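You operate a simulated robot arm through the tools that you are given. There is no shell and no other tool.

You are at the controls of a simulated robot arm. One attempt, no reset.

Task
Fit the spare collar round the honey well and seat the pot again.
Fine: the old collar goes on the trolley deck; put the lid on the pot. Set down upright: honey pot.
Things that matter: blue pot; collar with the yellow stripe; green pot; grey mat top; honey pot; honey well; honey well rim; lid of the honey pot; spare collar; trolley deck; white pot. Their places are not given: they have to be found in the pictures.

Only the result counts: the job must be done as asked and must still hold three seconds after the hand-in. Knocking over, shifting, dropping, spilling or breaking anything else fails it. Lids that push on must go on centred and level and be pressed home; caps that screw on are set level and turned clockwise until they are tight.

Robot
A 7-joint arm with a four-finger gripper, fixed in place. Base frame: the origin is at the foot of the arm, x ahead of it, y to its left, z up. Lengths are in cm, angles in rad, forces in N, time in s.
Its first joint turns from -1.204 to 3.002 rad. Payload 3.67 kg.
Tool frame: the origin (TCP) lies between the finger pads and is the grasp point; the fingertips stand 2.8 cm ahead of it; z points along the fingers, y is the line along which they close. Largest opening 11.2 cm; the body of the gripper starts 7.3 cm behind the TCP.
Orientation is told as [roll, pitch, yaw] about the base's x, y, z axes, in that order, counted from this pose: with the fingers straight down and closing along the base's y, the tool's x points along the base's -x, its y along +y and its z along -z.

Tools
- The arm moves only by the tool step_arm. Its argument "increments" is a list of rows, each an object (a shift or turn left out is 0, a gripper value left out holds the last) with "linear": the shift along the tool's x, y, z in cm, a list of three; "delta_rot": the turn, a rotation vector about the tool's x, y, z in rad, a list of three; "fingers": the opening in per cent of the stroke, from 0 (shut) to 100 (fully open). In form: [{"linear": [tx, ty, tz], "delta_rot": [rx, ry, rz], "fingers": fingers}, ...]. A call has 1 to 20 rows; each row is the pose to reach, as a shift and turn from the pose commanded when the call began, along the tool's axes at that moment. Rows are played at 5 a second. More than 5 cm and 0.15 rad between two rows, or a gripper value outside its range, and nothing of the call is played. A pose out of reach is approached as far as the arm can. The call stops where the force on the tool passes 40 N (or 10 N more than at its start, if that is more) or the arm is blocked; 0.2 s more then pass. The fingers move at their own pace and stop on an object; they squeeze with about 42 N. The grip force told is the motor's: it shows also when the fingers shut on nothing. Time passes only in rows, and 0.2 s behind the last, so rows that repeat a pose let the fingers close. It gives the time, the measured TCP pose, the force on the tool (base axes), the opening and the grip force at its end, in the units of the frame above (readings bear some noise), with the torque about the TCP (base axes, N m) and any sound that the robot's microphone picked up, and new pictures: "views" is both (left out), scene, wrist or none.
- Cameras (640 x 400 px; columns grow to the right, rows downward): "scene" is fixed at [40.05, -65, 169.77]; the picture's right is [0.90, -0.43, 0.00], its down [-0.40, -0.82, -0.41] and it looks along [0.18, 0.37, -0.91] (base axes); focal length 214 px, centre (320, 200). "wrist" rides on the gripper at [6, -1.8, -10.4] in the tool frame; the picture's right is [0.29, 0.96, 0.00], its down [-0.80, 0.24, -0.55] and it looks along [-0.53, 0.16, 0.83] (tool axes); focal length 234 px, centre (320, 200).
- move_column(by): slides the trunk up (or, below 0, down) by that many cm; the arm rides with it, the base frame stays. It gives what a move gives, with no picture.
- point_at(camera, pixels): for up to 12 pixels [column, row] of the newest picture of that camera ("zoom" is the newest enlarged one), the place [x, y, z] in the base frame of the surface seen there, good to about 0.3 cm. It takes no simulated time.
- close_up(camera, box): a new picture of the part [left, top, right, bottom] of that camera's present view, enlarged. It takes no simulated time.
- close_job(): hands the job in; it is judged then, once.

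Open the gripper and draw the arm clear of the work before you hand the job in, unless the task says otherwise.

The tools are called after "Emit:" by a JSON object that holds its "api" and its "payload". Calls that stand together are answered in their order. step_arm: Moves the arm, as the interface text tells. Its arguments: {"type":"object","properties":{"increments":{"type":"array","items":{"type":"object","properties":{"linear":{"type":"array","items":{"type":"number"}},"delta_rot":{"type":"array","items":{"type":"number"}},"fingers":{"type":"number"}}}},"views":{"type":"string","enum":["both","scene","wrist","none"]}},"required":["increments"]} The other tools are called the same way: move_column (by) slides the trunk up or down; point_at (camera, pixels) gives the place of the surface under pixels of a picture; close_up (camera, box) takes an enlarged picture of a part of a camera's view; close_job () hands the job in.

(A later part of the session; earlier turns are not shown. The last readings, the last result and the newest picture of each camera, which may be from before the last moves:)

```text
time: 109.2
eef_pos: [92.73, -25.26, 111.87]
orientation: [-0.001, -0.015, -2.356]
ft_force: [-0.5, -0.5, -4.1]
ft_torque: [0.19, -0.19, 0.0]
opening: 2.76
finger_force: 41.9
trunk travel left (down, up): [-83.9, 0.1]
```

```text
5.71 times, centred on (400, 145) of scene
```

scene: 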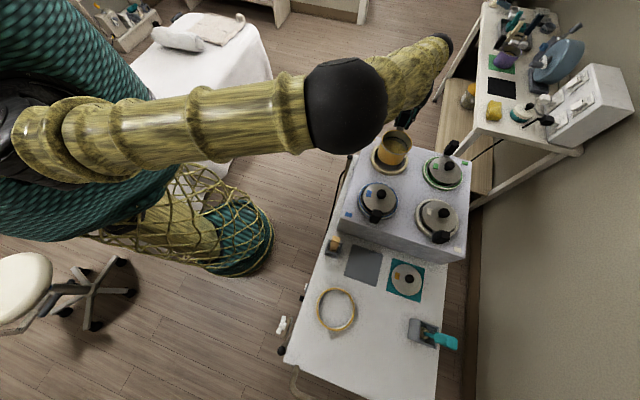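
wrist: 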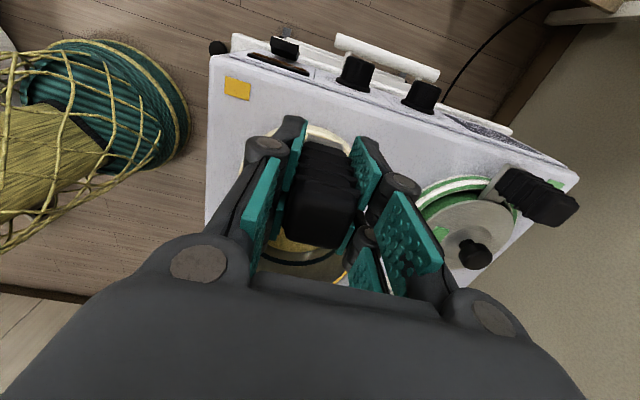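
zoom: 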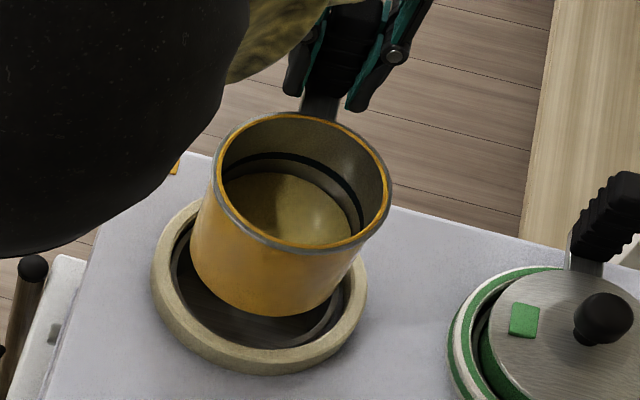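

The pot hovers over the well. I sample its rim and the bottom edge again.

Emit:
{"api": "point_at", "payload": {"camera": "zoom", "pixels": [[290, 115], [245, 128], [220, 160], [222, 195], [250, 228], [290, 246], [335, 247], [370, 230], [388, 195], [380, 160], [350, 128], [232, 212]]}}

Emit:
{"api": "point_at", "payload": {"camera": "zoom", "pixels": [[268, 114], [230, 140], [217, 178], [268, 239], [312, 250], [354, 241], [383, 213], [388, 178], [368, 143], [200, 285], [240, 309], [320, 308]]}}

```text
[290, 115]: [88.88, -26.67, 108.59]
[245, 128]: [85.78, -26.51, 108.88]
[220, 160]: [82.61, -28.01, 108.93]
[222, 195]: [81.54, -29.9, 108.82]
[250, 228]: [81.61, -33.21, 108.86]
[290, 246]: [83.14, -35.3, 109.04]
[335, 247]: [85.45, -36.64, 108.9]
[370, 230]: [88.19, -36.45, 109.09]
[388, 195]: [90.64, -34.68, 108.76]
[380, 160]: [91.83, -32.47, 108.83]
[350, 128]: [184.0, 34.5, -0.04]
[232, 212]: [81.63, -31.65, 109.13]
```

```text
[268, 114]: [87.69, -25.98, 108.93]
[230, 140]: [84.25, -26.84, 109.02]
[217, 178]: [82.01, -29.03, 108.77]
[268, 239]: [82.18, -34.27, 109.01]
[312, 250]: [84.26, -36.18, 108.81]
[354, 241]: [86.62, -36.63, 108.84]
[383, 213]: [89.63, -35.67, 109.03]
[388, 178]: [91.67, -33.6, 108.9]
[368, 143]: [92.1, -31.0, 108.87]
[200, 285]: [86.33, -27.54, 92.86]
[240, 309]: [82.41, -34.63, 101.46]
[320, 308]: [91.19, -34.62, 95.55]
```

Pot centre ≈(86.71,-31.42); I correct by (+0.15,+0.05) in tool x,y and lower 3 cm to just above the rim.

Emit:
{"api": "step_arm", "payload": {"increments": [{"linear": [0.16, 0.06, 0.5]}, {"linear": [0.18, 0.06, 1.5]}, {"linear": [0.2, 0.06, 2.5]}, {"linear": [0.2, 0.06, 3]}, {"linear": [0.2, 0.06, 3]}], "views": "scene"}}

Emit:
{"api": "close_up", "payload": {"camera": "scene", "box": [365, 125, 415, 180]}}

```text
time: 110.4
eef_pos: [93.02, -24.93, 108.94]
orientation: [0.0, -0.015, -2.357]
ft_force: [0.3, 0.1, -3.6]
ft_torque: [0.18, -0.2, 0.03]
opening: 2.76
finger_force: 42.6
trunk travel left (down, up): [-83.9, 0.1]
```

scene: 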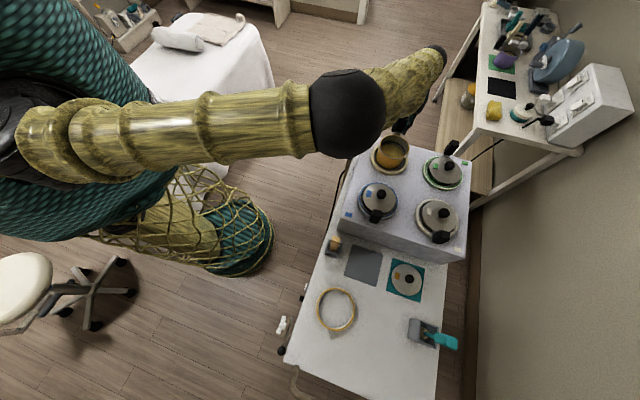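

```text
7.27 times, centred on (390, 152) of scene
```

zoom: 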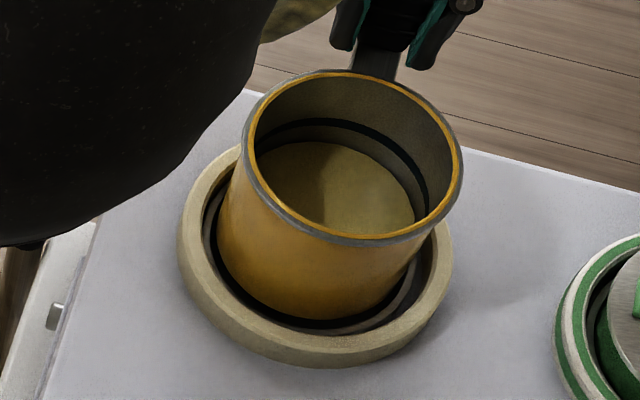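

I check the lower pot wall against the rim at several spots.

Emit:
{"api": "point_at", "payload": {"camera": "zoom", "pixels": [[340, 72], [290, 85], [252, 125], [250, 165], [275, 205], [320, 233], [375, 240], [420, 225], [452, 185], [450, 145], [420, 105], [380, 80]]}}

Emit:
{"api": "point_at", "payload": {"camera": "zoom", "pixels": [[230, 270], [260, 305], [310, 318], [360, 315], [395, 295], [214, 240], [412, 270], [330, 326], [385, 312], [420, 275], [225, 285], [255, 311]]}}

```text
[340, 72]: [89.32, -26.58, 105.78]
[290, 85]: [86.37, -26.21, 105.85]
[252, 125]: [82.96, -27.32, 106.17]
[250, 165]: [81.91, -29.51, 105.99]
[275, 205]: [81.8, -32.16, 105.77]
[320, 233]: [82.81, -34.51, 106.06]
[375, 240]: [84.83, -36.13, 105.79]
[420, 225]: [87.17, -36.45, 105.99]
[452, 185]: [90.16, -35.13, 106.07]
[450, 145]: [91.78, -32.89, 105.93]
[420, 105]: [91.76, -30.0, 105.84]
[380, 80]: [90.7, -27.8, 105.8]
```

```text
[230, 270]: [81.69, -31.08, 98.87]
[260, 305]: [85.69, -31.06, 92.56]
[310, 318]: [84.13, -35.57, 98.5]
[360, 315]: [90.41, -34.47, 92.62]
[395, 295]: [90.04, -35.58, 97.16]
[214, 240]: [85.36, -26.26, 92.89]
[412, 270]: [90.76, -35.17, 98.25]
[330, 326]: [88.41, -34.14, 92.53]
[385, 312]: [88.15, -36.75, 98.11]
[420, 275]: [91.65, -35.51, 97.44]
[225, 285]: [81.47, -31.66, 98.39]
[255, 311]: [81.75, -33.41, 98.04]
```

Pot centre ≈(86.79,-31.25), within ~0.12 of the well centre. I nudge +0.1 along tool y and lower gently 2.5 cm, watching forces.

Emit:
{"api": "step_arm", "payload": {"increments": [{"linear": [0, 0.1, 0.4]}, {"linear": [0.01, 0.1, 0.8]}, {"linear": [0.015, 0.1, 1.2]}, {"linear": [0.02, 0.1, 1.6]}, {"linear": [0.03, 0.1, 2.0]}, {"linear": [0.04, 0.1, 2.5]}, {"linear": [0.04, 0.1, 2.5]}], "views": "scene"}}

Emit:
{"api": "close_up", "payload": {"camera": "scene", "box": [365, 125, 415, 180]}}

```text
time: 112.0
eef_pos: [92.99, -25.05, 106.51]
orientation: [-0.002, -0.013, -2.357]
ft_force: [0.5, 0.1, -4.1]
ft_torque: [0.15, -0.21, 0.02]
opening: 2.78
finger_force: 41.4
trunk travel left (down, up): [-83.9, 0.1]
```

scene: 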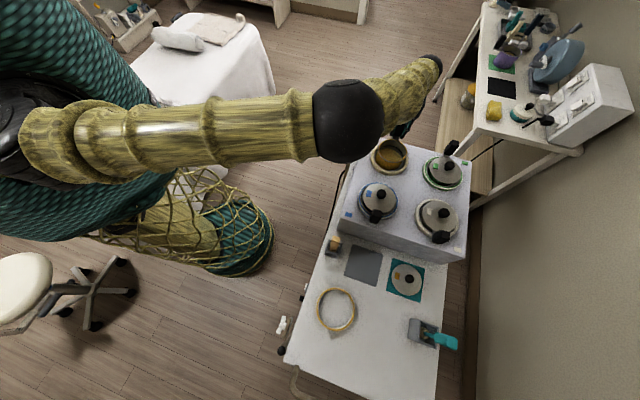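

```text
7.27 times, centred on (390, 152) of scene
```

zoom: 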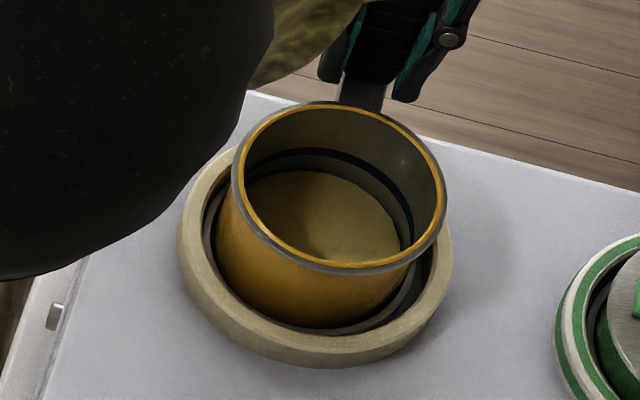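

Entering freely (no contact force). I lower another 2.3 cm, then creep to the seat.

Emit:
{"api": "step_arm", "payload": {"increments": [{"linear": [0.01, 0, 0.5]}, {"linear": [0.015, 0, 1]}, {"linear": [0.02, 0, 1.5]}, {"linear": [0.03, 0, 2]}, {"linear": [0.035, 0, 2.3]}, {"linear": [0.035, 0, 2.3]}], "views": "none"}}

Emit:
{"api": "step_arm", "payload": {"increments": [{"linear": [0, 0, 0.15]}, {"linear": [0, 0, 0.3]}, {"linear": [0, 0, 0.3]}], "views": "none"}}

Emit:
{"api": "step_arm", "payload": {"increments": [{"linear": [0, 0, 0.15]}, {"linear": [0, 0, 0.3]}, {"linear": [0, 0, 0.3]}], "views": "none"}}

```text
time: 113.4
eef_pos: [93.0, -25.11, 104.22]
orientation: [-0.002, -0.014, -2.356]
ft_force: [0.0, 0.2, -3.7]
ft_torque: [0.18, -0.16, 0.01]
opening: 2.75
finger_force: 41.6
trunk travel left (down, up): [-83.9, 0.1]
```

```text
time: 114.2
eef_pos: [93.2, -25.0, 103.85]
orientation: [0.0, -0.013, -2.357]
ft_force: [0.1, 0.5, -3.5]
ft_torque: [0.22, -0.18, 0.0]
opening: 2.77
finger_force: 42.1
trunk travel left (down, up): [-83.9, 0.1]
```

```text
time: 115.0
eef_pos: [93.2, -24.95, 103.51]
orientation: [0.001, -0.015, -2.355]
ft_force: [-0.1, 0.2, -3.7]
ft_torque: [0.19, -0.19, 0.0]
opening: 2.77
finger_force: 41.6
trunk travel left (down, up): [-83.9, 0.1]
```

Not yet in contact; I creep further.

Emit:
{"api": "step_arm", "payload": {"increments": [{"linear": [0, 0, 0.12]}, {"linear": [0, 0, 0.25]}, {"linear": [0, 0, 0.25]}], "views": "none"}}

Emit:
{"api": "step_arm", "payload": {"increments": [{"linear": [0, 0, 0.1]}, {"linear": [0, 0, 0.2]}, {"linear": [0, 0, 0.2]}]}}

Emit:
{"api": "close_up", "payload": {"camera": "scene", "box": [365, 125, 415, 180]}}

```text
time: 115.8
eef_pos: [93.03, -25.02, 103.45]
orientation: [0.002, -0.012, -2.357]
ft_force: [-0.7, 0.4, 7.6]
ft_torque: [0.11, 0.37, -0.02]
opening: 2.79
finger_force: 42.1
trunk travel left (down, up): [-83.9, 0.1]
```

```text
time: 116.6
eef_pos: [92.93, -25.07, 103.53]
orientation: [0.003, -0.01, -2.355]
ft_force: [9.6, -4.0, 28.2]
ft_torque: [-0.66, 0.22, 0.19]
opening: 2.76
finger_force: 42.1
trunk travel left (down, up): [-83.9, 0.1]
```

scene: 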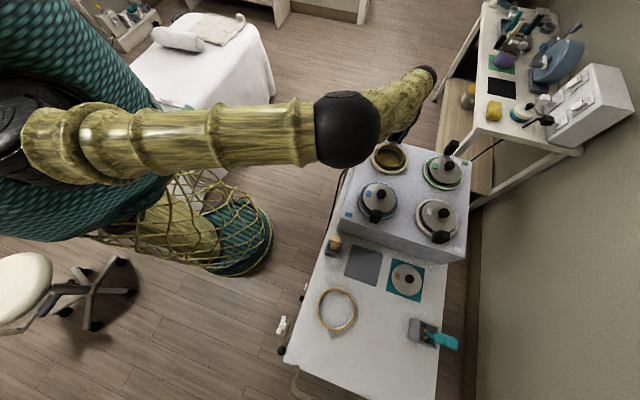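
wrist: 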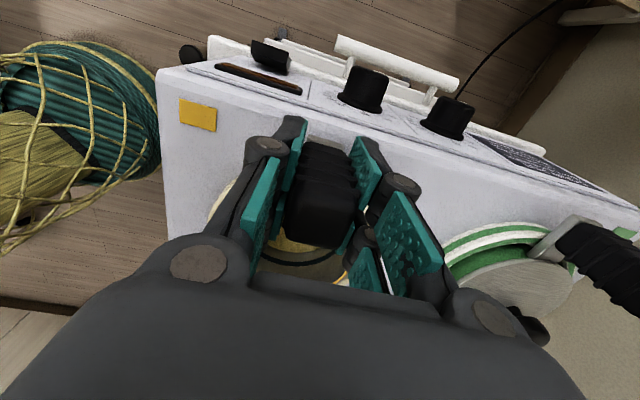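

```text
7.27 times, centred on (390, 152) of scene
```

zoom: 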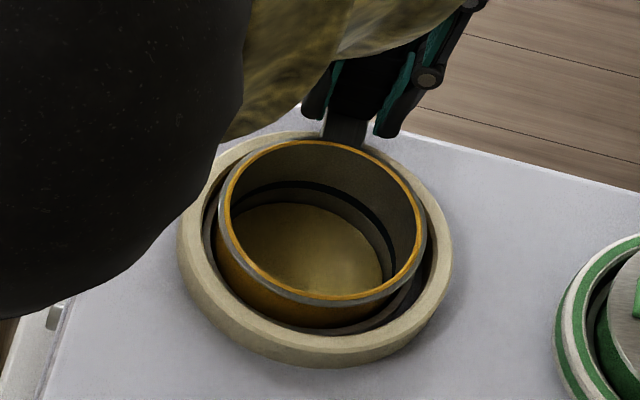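

Seated with contact (28 N). I check the rim's height, then relax.

Emit:
{"api": "point_at", "payload": {"camera": "zoom", "pixels": [[300, 141], [245, 165], [225, 205], [232, 240], [265, 280], [310, 298], [370, 295], [410, 265], [420, 225], [400, 180], [360, 152], [340, 235]]}}

Emit:
{"api": "step_arm", "payload": {"increments": [{"linear": [0, 0, -0.2]}, {"linear": [0, 0, -0.3]}, {"linear": [0, 0, -0.3]}], "views": "none"}}

```text
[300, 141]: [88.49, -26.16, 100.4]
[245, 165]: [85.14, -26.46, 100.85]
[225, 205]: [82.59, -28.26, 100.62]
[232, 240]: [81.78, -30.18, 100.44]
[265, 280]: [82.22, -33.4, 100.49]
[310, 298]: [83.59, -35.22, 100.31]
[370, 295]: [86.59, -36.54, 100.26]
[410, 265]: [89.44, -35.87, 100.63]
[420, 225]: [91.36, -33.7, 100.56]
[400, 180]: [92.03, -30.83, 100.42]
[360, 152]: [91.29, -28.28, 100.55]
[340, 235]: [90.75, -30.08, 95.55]
```

```text
time: 117.4
eef_pos: [92.98, -24.95, 103.47]
orientation: [0.001, -0.013, -2.355]
ft_force: [7.6, 0.6, 17.8]
ft_torque: [-0.14, -0.13, 0.17]
opening: 2.79
finger_force: 42.3
trunk travel left (down, up): [-83.9, 0.1]
```

Rim z≈100.5 all round, the same as originally. I relax a bit more to take off the force, then open.

Emit:
{"api": "step_arm", "payload": {"increments": [{"linear": [0, 0, -0.15]}, {"linear": [0, 0, -0.2]}, {"linear": [0, 0, -0.2]}], "views": "none"}}

Emit:
{"api": "step_arm", "payload": {"increments": [{"fingers": 27}, {"fingers": 35}, {"fingers": 45}, {"fingers": 45}]}}

```text
time: 118.2
eef_pos: [93.17, -25.34, 103.54]
orientation: [0.0, -0.014, -2.356]
ft_force: [0.7, -0.4, -3.9]
ft_torque: [0.18, -0.18, 0.0]
opening: 2.79
finger_force: 41.6
trunk travel left (down, up): [-83.9, 0.1]
```

```text
time: 119.2
eef_pos: [93.19, -25.17, 103.72]
orientation: [-0.001, -0.016, -2.356]
ft_force: [-0.5, 0.0, 0.2]
ft_torque: [-0.03, -0.01, 0.01]
opening: 5.04
finger_force: 0.0
trunk travel left (down, up): [-83.9, 0.1]
```

scene: 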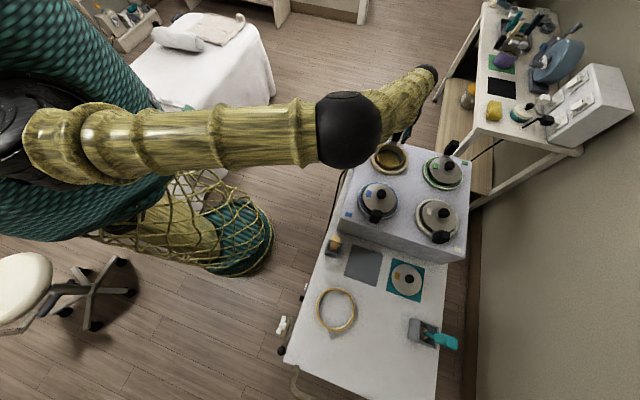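
wrist: 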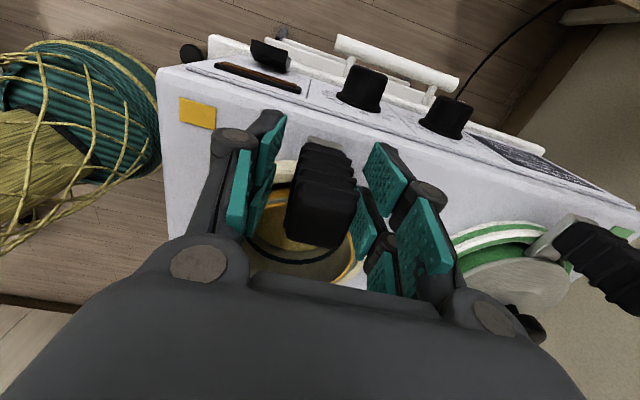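

Pot released and seated. I rise clear of the handle and remove the small tilt.

Emit:
{"api": "step_arm", "payload": {"increments": [{"linear": [0.02, 0, -1.5]}, {"linear": [0.05, 0, -4]}, {"linear": [0.1, 0, -7]}, {"linear": [0.15, 0, -10], "delta_rot": [0, 0.015, 0]}, {"linear": [0.2, 0, -13], "delta_rot": [0, 0.015, 0]}, {"linear": [0.2, 0, -13], "delta_rot": [0, 0.015, 0]}]}}

Emit:
{"api": "close_up", "payload": {"camera": "wrist", "box": [230, 60, 390, 230]}}

```text
time: 120.6
eef_pos: [93.47, -24.91, 116.73]
orientation: [0.0, 0.001, -2.355]
ft_force: [0.4, 0.3, -0.5]
ft_torque: [0.0, 0.0, -0.01]
opening: 5.06
finger_force: 0.0
trunk travel left (down, up): [-83.9, 0.1]
```

scene: 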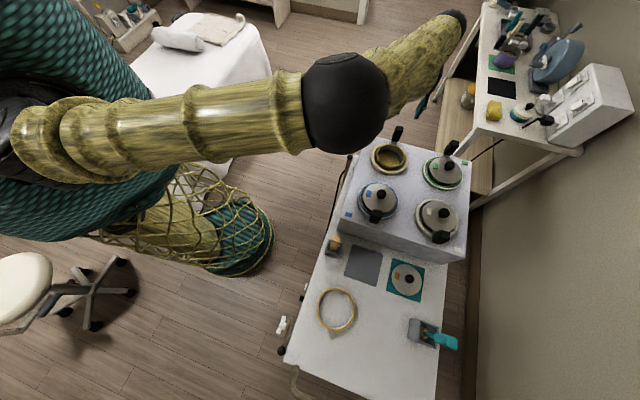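
wrist: 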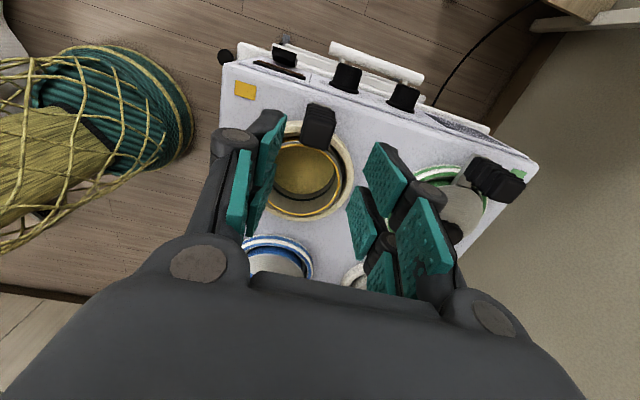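

```text
2.35 times, centred on (310, 145) of wrist
```

zoom: 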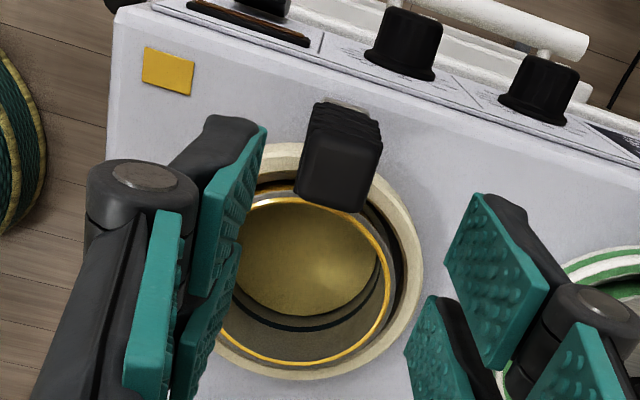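

The pot sits in the well with the spare collar. Now I look closely at the lid on the teal mat and measure it.

Emit:
{"api": "close_up", "payload": {"camera": "scene", "box": [384, 258, 428, 302]}}

Emit:
{"api": "point_at", "payload": {"camera": "zoom", "pixels": [[342, 165], [375, 195], [340, 220], [300, 180], [335, 185], [320, 60], [420, 110], [455, 210], [420, 290], [340, 320], [240, 270], [205, 160]]}}

```text
9.09 times, centred on (406, 280) of scene
```

zoom: 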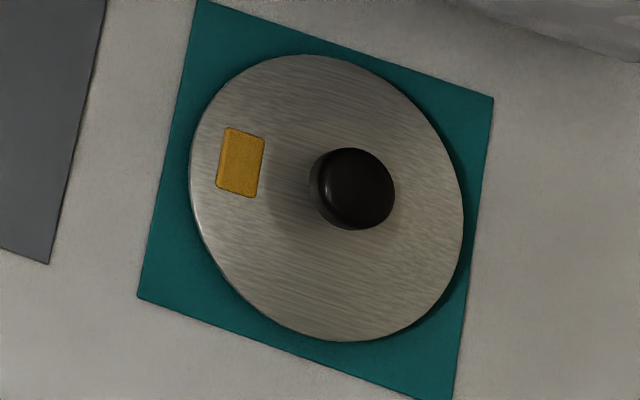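

```text
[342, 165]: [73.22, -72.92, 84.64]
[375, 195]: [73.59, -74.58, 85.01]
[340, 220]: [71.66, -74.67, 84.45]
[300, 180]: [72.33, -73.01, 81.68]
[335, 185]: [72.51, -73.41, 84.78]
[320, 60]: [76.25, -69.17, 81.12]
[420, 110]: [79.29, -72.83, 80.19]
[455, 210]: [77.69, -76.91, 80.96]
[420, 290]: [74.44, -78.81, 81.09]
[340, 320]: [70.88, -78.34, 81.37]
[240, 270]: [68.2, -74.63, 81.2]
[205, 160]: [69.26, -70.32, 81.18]
```

The lid: centre ≈(73.3,-73.7), plate top z≈81.2, knob top z≈84.8 — at 104 cm radius, so it may need a tilted tool. I move above the near side first (68.4,-68.8) with the hand turned so tool x points radially outward.

Emit:
{"api": "step_arm", "payload": {"increments": [{"linear": [-2.71, 0.74, 0], "delta_rot": [0, 0, 0.0875]}, {"linear": [-5.42, 1.48, 0], "delta_rot": [0, 0, 0.175]}, {"linear": [-8.13, 2.22, 0], "delta_rot": [0, 0, 0.2625]}, {"linear": [-10.84, 2.96, 0], "delta_rot": [0, 0, 0.35]}, {"linear": [-13.54, 3.7, 0], "delta_rot": [0, 0, 0.4375]}, {"linear": [-16.25, 4.43, 0], "delta_rot": [0, 0, 0.525]}, {"linear": [-18.96, 5.17, 0], "delta_rot": [0, 0, 0.6125]}, {"linear": [-21.67, 5.91, 0], "delta_rot": [0, 0, 0.7]}, {"linear": [-24.38, 6.65, 0], "delta_rot": [0, 0, 0.7875]}, {"linear": [-27.09, 7.39, 0], "delta_rot": [0, 0, 0.875]}, {"linear": [-29.8, 8.13, 0], "delta_rot": [0, 0, 0.9625]}, {"linear": [-32.5, 8.87, 0], "delta_rot": [0, 0, 1.05]}, {"linear": [-35.2, 9.6, 0], "delta_rot": [0, 0, 1.1375]}, {"linear": [-37.9, 10.34, 0], "delta_rot": [0, 0, 1.225]}, {"linear": [-40.6, 11.08, 0], "delta_rot": [0, 0, 1.3125]}, {"linear": [-43.34, 11.82, 0], "delta_rot": [0, 0, 1.4]}, {"linear": [-46.05, 12.56, 0], "delta_rot": [0, 0, 1.4875]}, {"linear": [-48.76, 13.3, 0], "delta_rot": [0, 0, 1.575]}, {"linear": [-48.76, 13.3, 0], "delta_rot": [0, 0, 1.575]}]}}

```text
time: 124.6
eef_pos: [68.4, -69.13, 116.59]
orientation: [-0.004, -0.003, 2.352]
ft_force: [0.2, 0.8, 0.3]
ft_torque: [0.01, 0.01, 0.01]
opening: 5.02
finger_force: 0.0
trunk travel left (down, up): [-83.9, 0.1]
```

scene: 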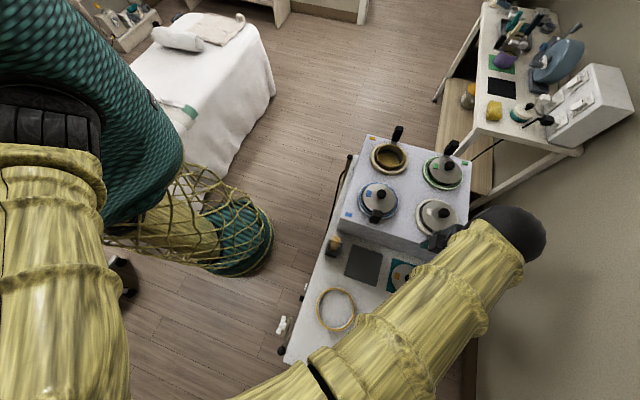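
wrist: 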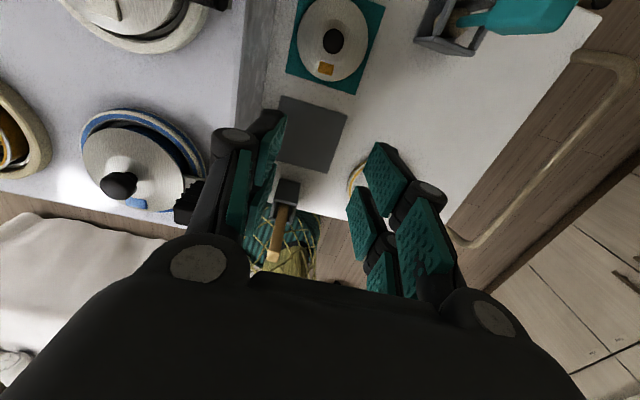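

Now I test the reach outward by moving +6.5 cm along tool x at this height.

Emit:
{"api": "step_arm", "payload": {"increments": [{"linear": [2, 0, 0]}, {"linear": [4, 0, 0]}, {"linear": [6.5, 0, 0]}, {"linear": [6.5, 0, 0]}], "views": "wrist"}}

```text
time: 125.6
eef_pos: [73.18, -73.32, 116.96]
orientation: [-0.001, 0.0, 2.353]
ft_force: [0.2, 0.0, 0.1]
ft_torque: [0.03, -0.02, 0.0]
opening: 5.02
finger_force: 0.1
trunk travel left (down, up): [-83.9, 0.1]
```

wrist: 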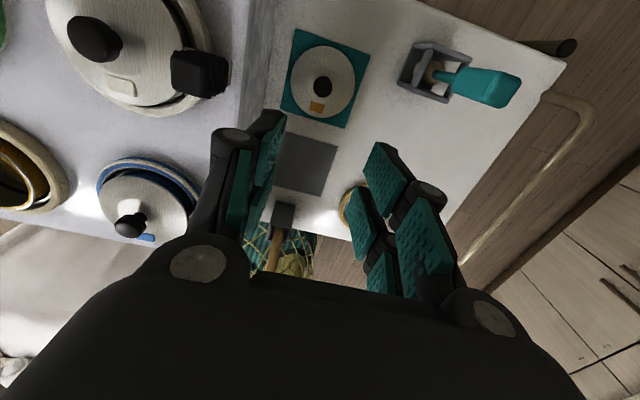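

The vertical reach suffices. I lower the trunk 20 cm toward the lid and look.

Emit:
{"api": "move_column", "payload": {"by": -20}}

Emit:
{"api": "step_arm", "payload": {"increments": [{"linear": [0, 0, 0]}]}}

Emit:
{"api": "close_up", "payload": {"camera": "wrist", "box": [240, 30, 400, 150]}}

```text
time: 127.8
eef_pos: [73.08, -73.5, 96.58]
orientation: [-0.005, -0.001, 2.353]
ft_force: [-0.6, -0.1, 0.5]
ft_torque: [-0.01, -0.01, 0.01]
opening: 5.02
finger_force: 0.1
trunk travel left (down, up): [-63.9, 20.1]
```

```text
time: 128.2
eef_pos: [73.16, -73.24, 96.83]
orientation: [-0.002, 0.002, 2.352]
ft_force: [0.2, -0.6, -0.7]
ft_torque: [0.01, 0.01, 0.03]
opening: 5.02
finger_force: 0.1
trunk travel left (down, up): [-63.9, 20.1]
```

scene: 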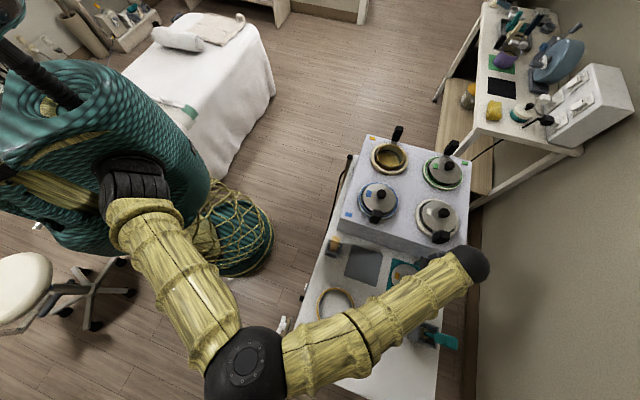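
wrist: 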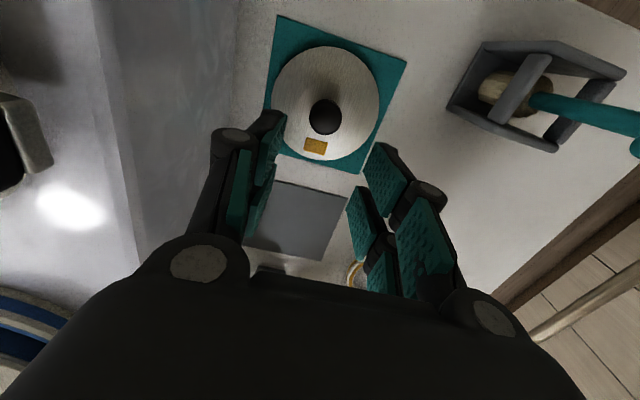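

```text
3.33 times, centred on (320, 90) of wrist
```

zoom: 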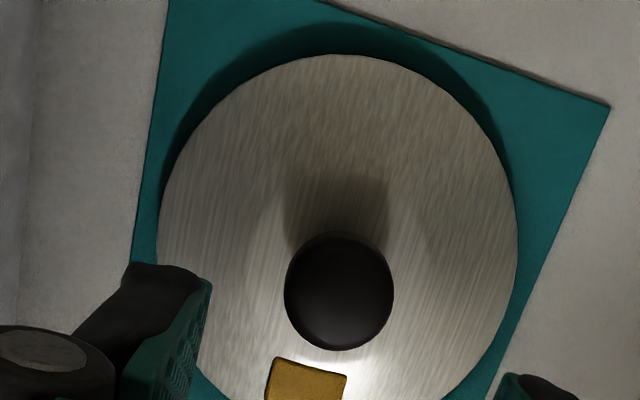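

I measure lid edge and knob here.

Emit:
{"api": "point_at", "payload": {"camera": "zoom", "pixels": [[338, 58], [235, 97], [182, 160], [162, 235], [512, 215], [508, 290], [440, 98], [490, 160], [480, 350], [280, 73], [395, 70], [172, 190]]}}

Emit:
{"api": "point_at", "payload": {"camera": "zoom", "pixels": [[338, 290], [295, 290], [385, 290], [338, 245], [338, 340], [305, 260], [372, 260], [305, 322], [372, 322], [338, 270], [338, 310], [340, 200]]}}

```text
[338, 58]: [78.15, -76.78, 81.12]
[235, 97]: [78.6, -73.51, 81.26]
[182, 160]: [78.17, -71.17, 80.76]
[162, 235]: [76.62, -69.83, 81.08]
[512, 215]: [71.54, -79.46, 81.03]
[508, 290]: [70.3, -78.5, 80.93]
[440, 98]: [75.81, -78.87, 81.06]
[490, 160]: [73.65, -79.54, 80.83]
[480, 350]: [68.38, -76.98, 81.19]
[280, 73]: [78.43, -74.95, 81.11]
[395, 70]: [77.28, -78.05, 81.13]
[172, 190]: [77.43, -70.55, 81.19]
```

```text
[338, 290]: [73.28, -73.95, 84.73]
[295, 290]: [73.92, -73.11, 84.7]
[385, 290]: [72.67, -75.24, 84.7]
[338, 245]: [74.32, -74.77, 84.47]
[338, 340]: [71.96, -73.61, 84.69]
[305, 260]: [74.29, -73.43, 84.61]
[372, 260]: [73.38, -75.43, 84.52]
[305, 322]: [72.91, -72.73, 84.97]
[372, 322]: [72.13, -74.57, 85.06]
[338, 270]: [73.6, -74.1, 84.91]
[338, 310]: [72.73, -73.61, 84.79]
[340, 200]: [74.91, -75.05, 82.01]
```

Knob centre ≈(73.2,-74.05), concentric with the lid (r≈5.5). I align and lower to just above the knob.

Emit:
{"api": "step_arm", "payload": {"increments": [{"linear": [0.3, 0.2, 2]}, {"linear": [0.65, 0.38, 4.5]}, {"linear": [0.65, 0.38, 7]}, {"linear": [0.65, 0.38, 8]}, {"linear": [0.65, 0.38, 8]}], "views": "wrist"}}

Emit:
{"api": "close_up", "payload": {"camera": "wrist", "box": [220, 60, 420, 260]}}

```text
time: 129.4
eef_pos: [73.42, -74.47, 88.54]
orientation: [-0.004, -0.003, 2.354]
ft_force: [0.1, 1.0, 0.1]
ft_torque: [-0.04, -0.02, -0.01]
opening: 5.05
finger_force: 0.1
trunk travel left (down, up): [-63.9, 20.1]
```

wrist: 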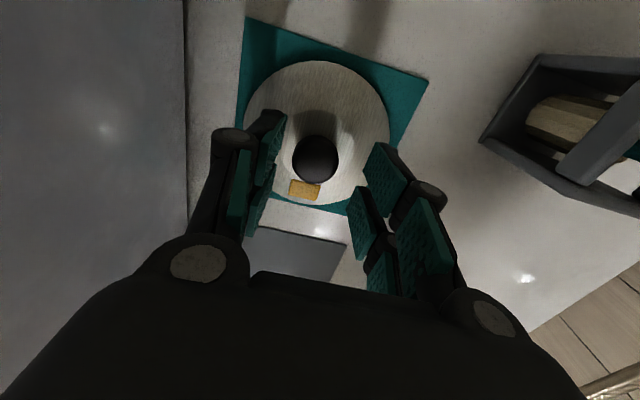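

```text
2.00 times, centred on (320, 160) of wrist
```

zoom: 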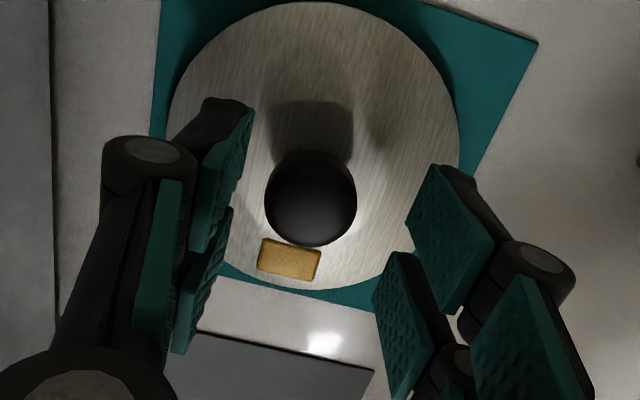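

The knob centre is about (-0.25,-0.2) off in the tool frame. I correct and lower to z≈85.0.

Emit:
{"api": "step_arm", "payload": {"increments": [{"linear": [-0.25, -0.22, 1]}, {"linear": [-0.25, -0.22, 2]}, {"linear": [-0.25, -0.22, 3]}, {"linear": [-0.25, -0.22, 3.5]}, {"linear": [-0.25, -0.22, 3.5]}], "views": "wrist"}}

Emit:
{"api": "close_up", "payload": {"camera": "wrist", "box": [220, 60, 420, 260]}}

```text
time: 130.6
eef_pos: [73.33, -73.8, 85.28]
orientation: [-0.001, 0.002, 2.355]
ft_force: [0.0, 0.4, -1.0]
ft_torque: [0.01, 0.01, 0.02]
opening: 5.05
finger_force: 0.1
trunk travel left (down, up): [-63.9, 20.1]
```

wrist: 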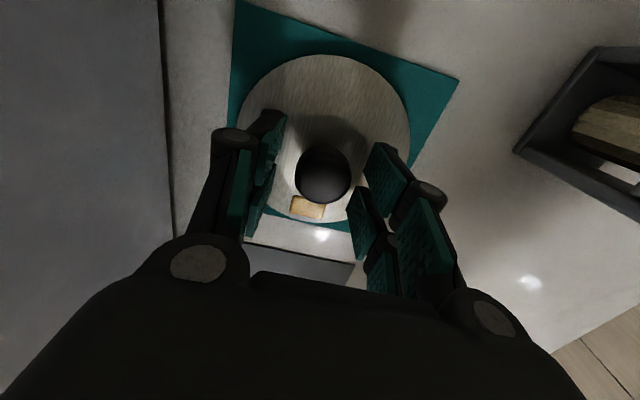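

```text
2.00 times, centred on (320, 160) of wrist
```

zoom: 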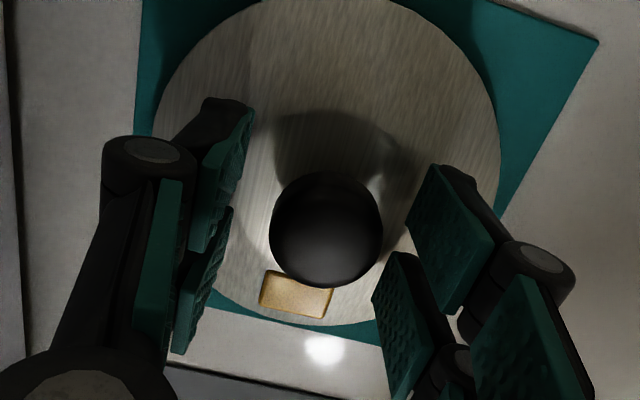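

The knob sits well between the pads, about 0.2 cm further along tool x. I nudge, lower slightly and close.

Emit:
{"api": "step_arm", "payload": {"increments": [{"linear": [0.2, 0, 0.1]}, {"linear": [0.2, 0, 0.2]}, {"linear": [0.2, 0, 0.2], "fingers": 30}, {"linear": [0.2, 0, 0.2], "fingers": 0}, {"linear": [0.2, 0, 0.2], "fingers": 0}, {"linear": [0.2, 0, 0.2], "fingers": 0}], "views": "wrist"}}

Emit:
{"api": "close_up", "payload": {"camera": "wrist", "box": [220, 60, 420, 260]}}

```text
time: 132.0
eef_pos: [73.34, -74.0, 84.91]
orientation: [-0.002, -0.002, 2.352]
ft_force: [-0.8, -0.8, 0.1]
ft_torque: [0.02, 0.01, -0.02]
opening: 2.87
finger_force: 43.0
trunk travel left (down, up): [-63.9, 20.1]
```

wrist: 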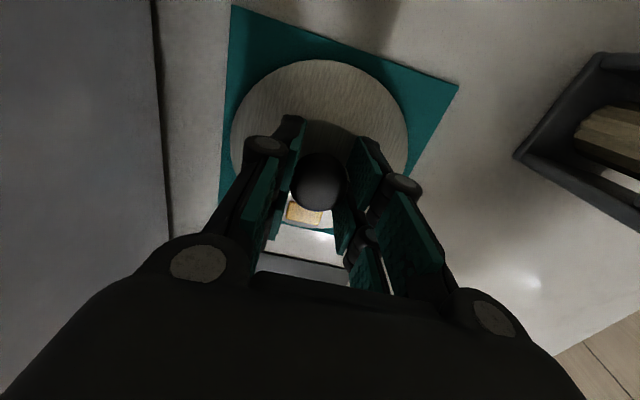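

```text
2.00 times, centred on (320, 160) of wrist
```

zoom: 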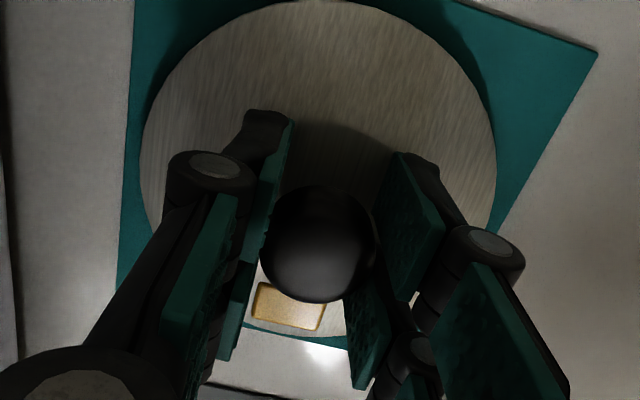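

Gripped the knob (2.87). I lift slowly, then with the trunk.

Emit:
{"api": "step_arm", "payload": {"increments": [{"linear": [0, 0, -0.5]}, {"linear": [0, 0, -1]}, {"linear": [0, 0, -2]}, {"linear": [0, 0, -3]}, {"linear": [0, 0, -3]}], "views": "none"}}

Emit:
{"api": "move_column", "payload": {"by": 20}}

Emit:
{"api": "step_arm", "payload": {"increments": [{"linear": [-1, 0, -2]}, {"linear": [-2, 0, -4]}, {"linear": [-3, 0, -6]}, {"linear": [-3, 0, -6]}]}}

Emit:
{"api": "close_up", "payload": {"camera": "wrist", "box": [220, 60, 420, 260]}}

```text
time: 133.2
eef_pos: [73.28, -73.86, 88.03]
orientation: [-0.001, 0.0, 2.352]
ft_force: [0.7, 0.5, -1.3]
ft_torque: [0.04, 0.02, -0.02]
opening: 2.89
finger_force: 42.2
trunk travel left (down, up): [-63.9, 20.1]
```

```text
time: 135.4
eef_pos: [73.33, -73.88, 108.06]
orientation: [-0.002, -0.001, 2.353]
ft_force: [-0.2, 0.0, -0.9]
ft_torque: [0.04, 0.02, 0.01]
opening: 2.86
finger_force: 41.8
trunk travel left (down, up): [-83.9, 0.1]
```

```text
time: 136.4
eef_pos: [71.09, -71.52, 114.26]
orientation: [-0.001, 0.001, 2.353]
ft_force: [0.1, 1.1, -0.7]
ft_torque: [-0.01, -0.01, 0.01]
opening: 2.86
finger_force: 42.6
trunk travel left (down, up): [-83.9, 0.1]
```

scene: 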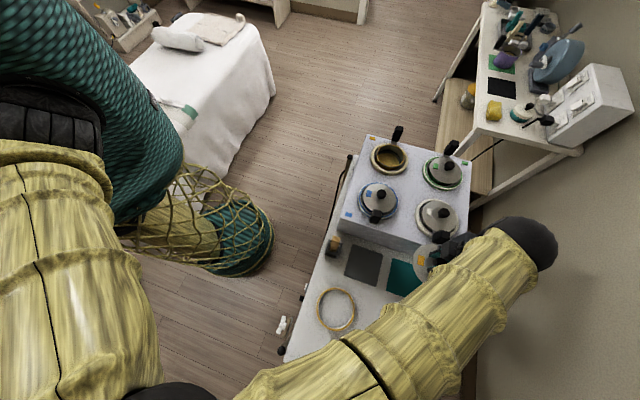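
wrist: 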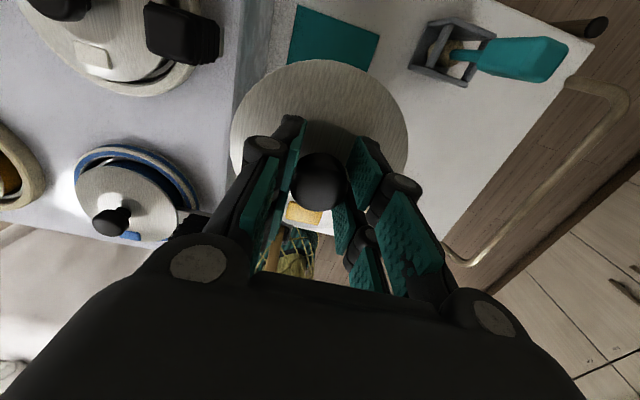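

```text
2.00 times, centred on (320, 160) of wrist
```

zoom: 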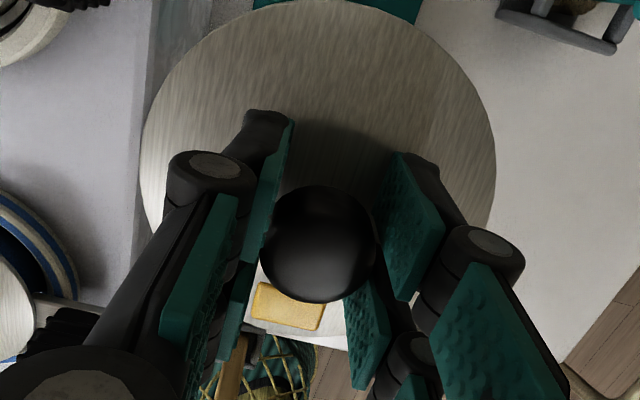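

The lid is held. I measure its edge for tilt and centre.

Emit:
{"api": "point_at", "payload": {"camera": "zoom", "pixels": [[320, 6], [240, 24], [185, 62], [150, 120], [147, 165], [490, 130], [490, 190], [465, 80], [415, 35], [270, 12], [370, 14], [330, 335]]}}

Emit:
{"api": "close_up", "payload": {"camera": "scene", "box": [360, 130, 420, 185]}}

Emit:
{"api": "point_at", "payload": {"camera": "zoom", "pixels": [[310, 110], [260, 120], [220, 150], [212, 190], [240, 230], [290, 253], [345, 250], [385, 222], [392, 180], [370, 140], [300, 190], [340, 118]]}}

```text
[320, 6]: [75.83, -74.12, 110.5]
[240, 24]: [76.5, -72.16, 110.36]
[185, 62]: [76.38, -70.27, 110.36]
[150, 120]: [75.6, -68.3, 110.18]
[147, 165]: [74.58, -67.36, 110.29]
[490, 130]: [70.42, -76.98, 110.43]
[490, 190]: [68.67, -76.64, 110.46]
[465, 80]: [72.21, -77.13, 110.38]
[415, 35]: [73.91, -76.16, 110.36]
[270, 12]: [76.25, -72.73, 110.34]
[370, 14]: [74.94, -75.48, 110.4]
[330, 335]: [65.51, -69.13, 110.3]
```

```text
7.27 times, centred on (390, 158) of scene
```

zoom: 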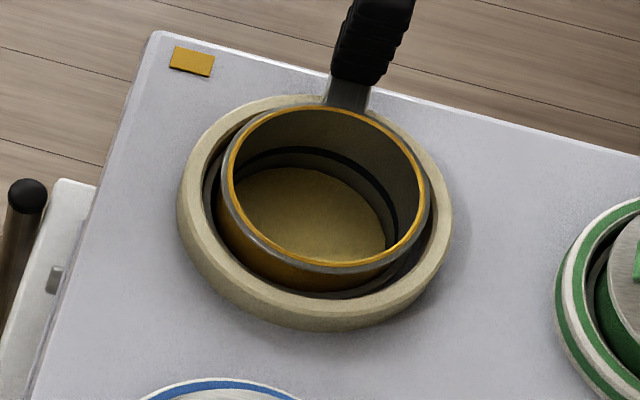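

```text
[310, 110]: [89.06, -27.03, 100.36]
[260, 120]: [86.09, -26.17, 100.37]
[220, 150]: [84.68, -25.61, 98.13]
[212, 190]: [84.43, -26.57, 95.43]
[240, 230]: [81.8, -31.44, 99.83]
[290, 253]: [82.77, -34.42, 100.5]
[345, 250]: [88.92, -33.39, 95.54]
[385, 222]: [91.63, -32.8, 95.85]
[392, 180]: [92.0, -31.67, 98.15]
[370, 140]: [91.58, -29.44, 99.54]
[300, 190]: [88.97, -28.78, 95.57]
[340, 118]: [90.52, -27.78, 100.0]
```

The lid is level (z≈110.35) and concentric with the TCP to ~0.1 cm. I sample the pot's rim more exactly.

Emit:
{"api": "point_at", "payload": {"camera": "zoom", "pixels": [[300, 108], [262, 119], [238, 140], [227, 172], [230, 205], [250, 237], [285, 259], [330, 268], [380, 262], [415, 238], [428, 203], [420, 163]]}}

Emit:
{"api": "point_at", "payload": {"camera": "zoom", "pixels": [[320, 107], [280, 112], [248, 129], [231, 155], [228, 190], [238, 222], [266, 250], [308, 265], [355, 268], [400, 251], [425, 218], [398, 130]]}}

```text
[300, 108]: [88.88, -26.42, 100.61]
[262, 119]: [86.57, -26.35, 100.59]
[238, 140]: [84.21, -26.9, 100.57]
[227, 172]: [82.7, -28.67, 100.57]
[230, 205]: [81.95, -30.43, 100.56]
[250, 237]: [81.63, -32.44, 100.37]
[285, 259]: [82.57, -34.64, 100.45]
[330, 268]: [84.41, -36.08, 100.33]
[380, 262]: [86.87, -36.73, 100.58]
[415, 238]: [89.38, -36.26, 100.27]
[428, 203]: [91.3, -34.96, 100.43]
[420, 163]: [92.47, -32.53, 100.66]
```

```text
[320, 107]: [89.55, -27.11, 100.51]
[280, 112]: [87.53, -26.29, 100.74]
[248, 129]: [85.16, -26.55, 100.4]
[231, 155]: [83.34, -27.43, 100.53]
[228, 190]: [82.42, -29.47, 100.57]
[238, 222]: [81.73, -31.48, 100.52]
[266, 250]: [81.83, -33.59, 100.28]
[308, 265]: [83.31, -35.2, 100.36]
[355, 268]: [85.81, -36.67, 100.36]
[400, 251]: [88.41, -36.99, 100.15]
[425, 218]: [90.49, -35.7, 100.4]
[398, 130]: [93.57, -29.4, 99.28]
```

Pot rim centre ≈(87.03,-31.57). I carry the lid over the pot at z≈116, turning to yaw 3.1 so the fingers stay clear of the pot's handle.

Emit:
{"api": "step_arm", "payload": {"increments": [{"linear": [-1.07, -2.47, -1], "delta_rot": [0, 0, -0.047]}, {"linear": [-2.14, -4.93, -2], "delta_rot": [0, 0, -0.093]}, {"linear": [-3.21, -7.4, -2], "delta_rot": [0, 0, -0.14]}, {"linear": [-4.28, -9.86, -2], "delta_rot": [0, 0, -0.187]}, {"linear": [-5.35, -12.33, -2], "delta_rot": [0, 0, -0.233]}, {"linear": [-6.42, -14.79, -2], "delta_rot": [0, 0, -0.28]}, {"linear": [-7.49, -17.26, -2], "delta_rot": [0, 0, -0.327]}, {"linear": [-8.57, -19.73, -2], "delta_rot": [0, 0, -0.373]}, {"linear": [-9.64, -22.19, -2], "delta_rot": [0, 0, -0.42]}, {"linear": [-10.71, -24.66, -2], "delta_rot": [0, 0, -0.467]}, {"linear": [-11.78, -27.12, -2], "delta_rot": [0, 0, -0.513]}, {"linear": [-12.85, -29.59, -2], "delta_rot": [0, 0, -0.56]}, {"linear": [-13.92, -32.05, -2], "delta_rot": [0, 0, -0.607]}, {"linear": [-14.99, -34.52, -2], "delta_rot": [0, 0, -0.653]}, {"linear": [-16.06, -36.98, -2], "delta_rot": [0, 0, -0.7]}, {"linear": [-17.13, -39.45, -2], "delta_rot": [0, 0, -0.747]}, {"linear": [-17.13, -39.45, -2], "delta_rot": [0, 0, -0.747]}]}}

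Emit:
{"api": "close_up", "payload": {"camera": "scene", "box": [365, 105, 435, 180]}}

```text
time: 140.0
eef_pos: [86.87, -31.86, 116.01]
orientation: [-0.001, 0.002, 3.099]
ft_force: [0.0, -0.7, 0.0]
ft_torque: [0.0, 0.0, -0.01]
opening: 2.87
finger_force: 42.1
trunk travel left (down, up): [-83.9, 0.1]
```

scene: 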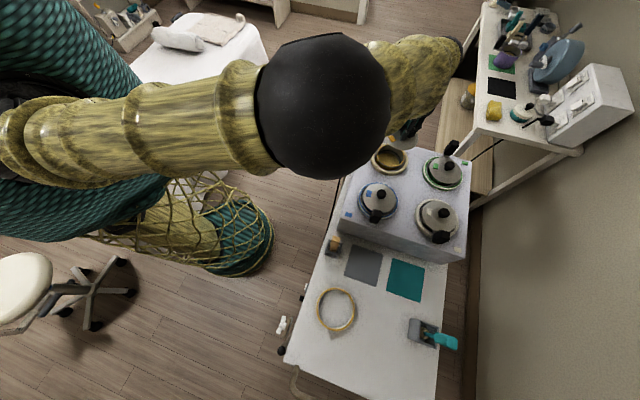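
wrist: 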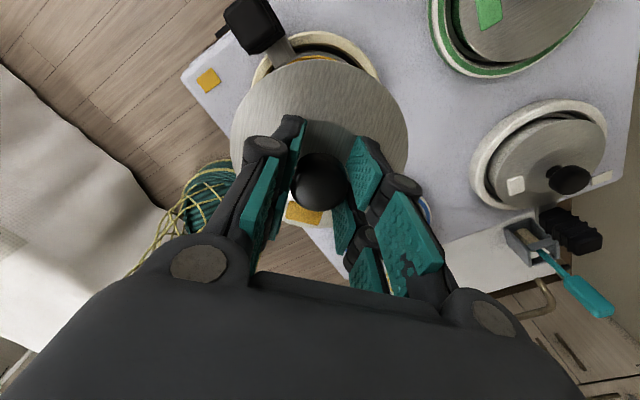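

```text
5.33 times, centred on (400, 142) of scene
```

zoom: 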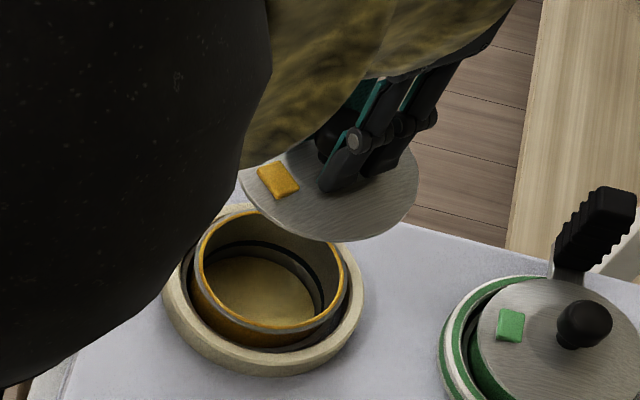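

The lid is above the pot. I lower to ~2 cm above the rim and measure the lid relative to the pot.

Emit:
{"api": "step_arm", "payload": {"increments": [{"linear": [0, 0, 2]}, {"linear": [0, 0, 4]}, {"linear": [0, 0, 6]}, {"linear": [0, 0, 8]}, {"linear": [0, 0, 8]}]}}

Emit:
{"api": "close_up", "payload": {"camera": "scene", "box": [365, 115, 425, 180]}}

Emit:
{"api": "close_up", "payload": {"camera": "wrist", "box": [210, 20, 430, 240]}}

```text
time: 141.2
eef_pos: [87.05, -31.76, 108.15]
orientation: [-0.001, 0.002, 3.102]
ft_force: [-0.1, 0.1, -0.9]
ft_torque: [0.03, 0.02, 0.02]
opening: 2.87
finger_force: 41.9
trunk travel left (down, up): [-83.9, 0.1]
```

scene: 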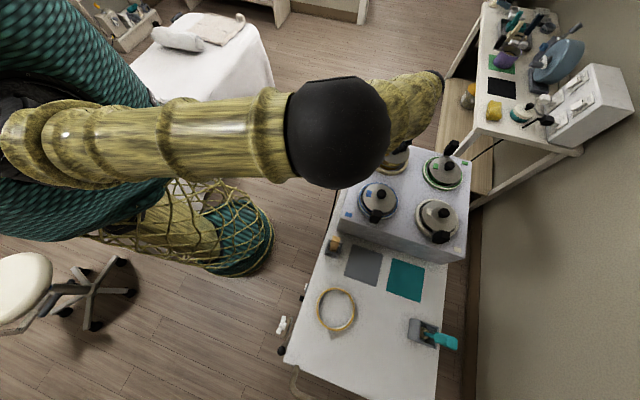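
wrist: 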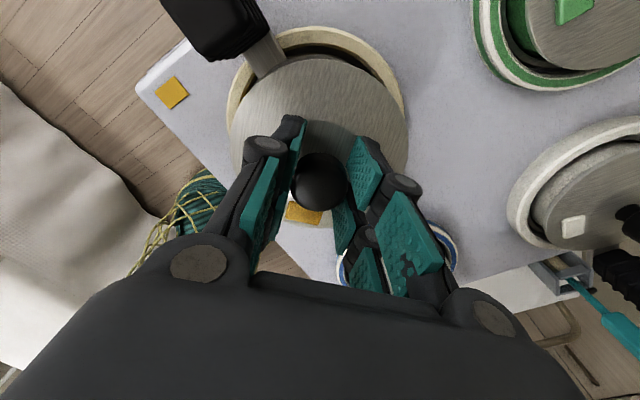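

```text
6.15 times, centred on (395, 148) of scene
```

zoom: 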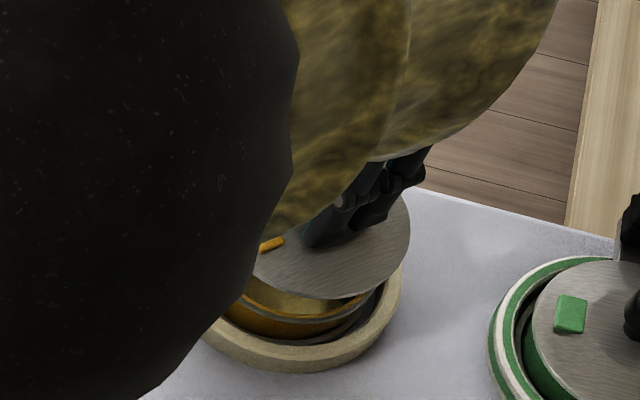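

```text
1.82 times, centred on (320, 130) of wrist
```

zoom: 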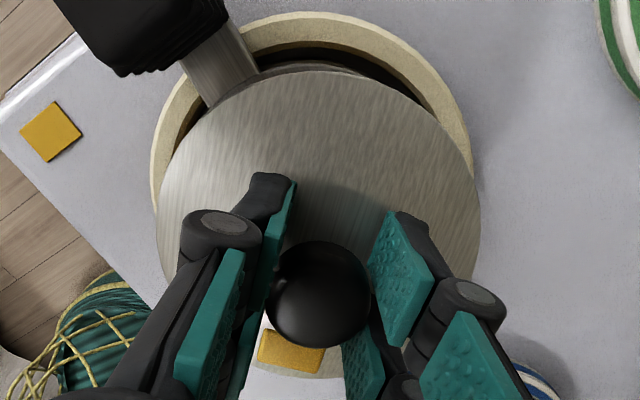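

I want a clean view of the pot rim in the tool frame. I raise 2 cm and shift the lid 11 cm along tool y (toward −y), so the wrist camera sees the pot beside the lid.

Emit:
{"api": "step_arm", "payload": {"increments": [{"linear": [0, 0, -2]}, {"linear": [0, 3, -2.5]}, {"linear": [0, 6, -2.5]}, {"linear": [0, 9, -2.5]}, {"linear": [0, 11.5, -2.5]}, {"linear": [0, 11.5, -2.5]}]}}

Emit:
{"api": "close_up", "payload": {"camera": "wrist", "box": [60, 0, 300, 200]}}

```text
time: 142.6
eef_pos: [86.56, -43.23, 110.47]
orientation: [-0.002, 0.002, 3.1]
ft_force: [-0.6, -0.2, 0.2]
ft_torque: [-0.08, -0.01, 0.01]
opening: 2.86
finger_force: 42.3
trunk travel left (down, up): [-83.9, 0.1]
```

scene: 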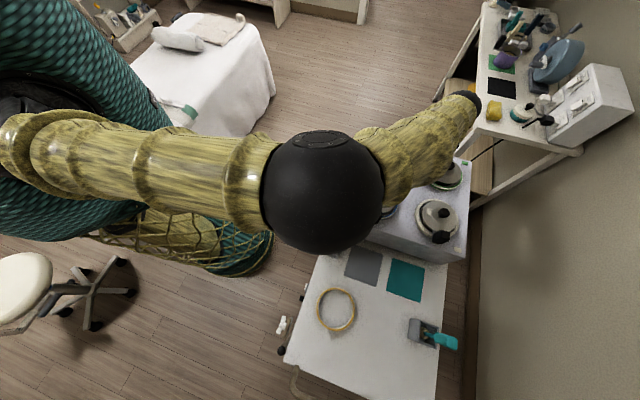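
wrist: 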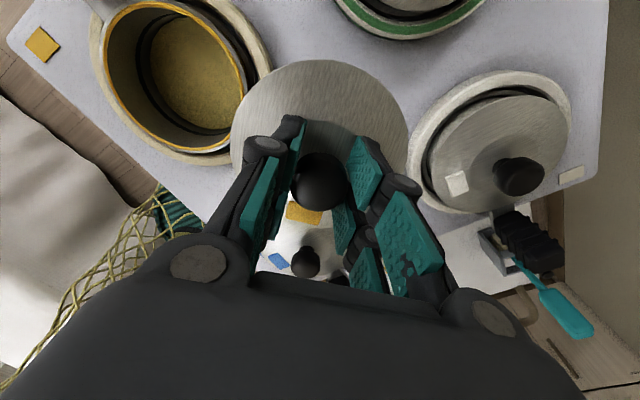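

```text
2.00 times, centred on (180, 100) of wrist
```

zoom: 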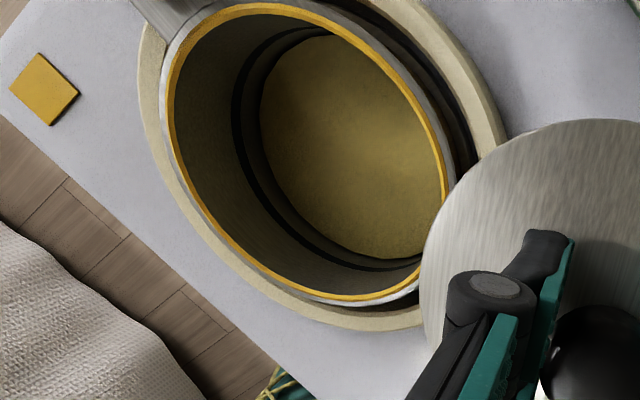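

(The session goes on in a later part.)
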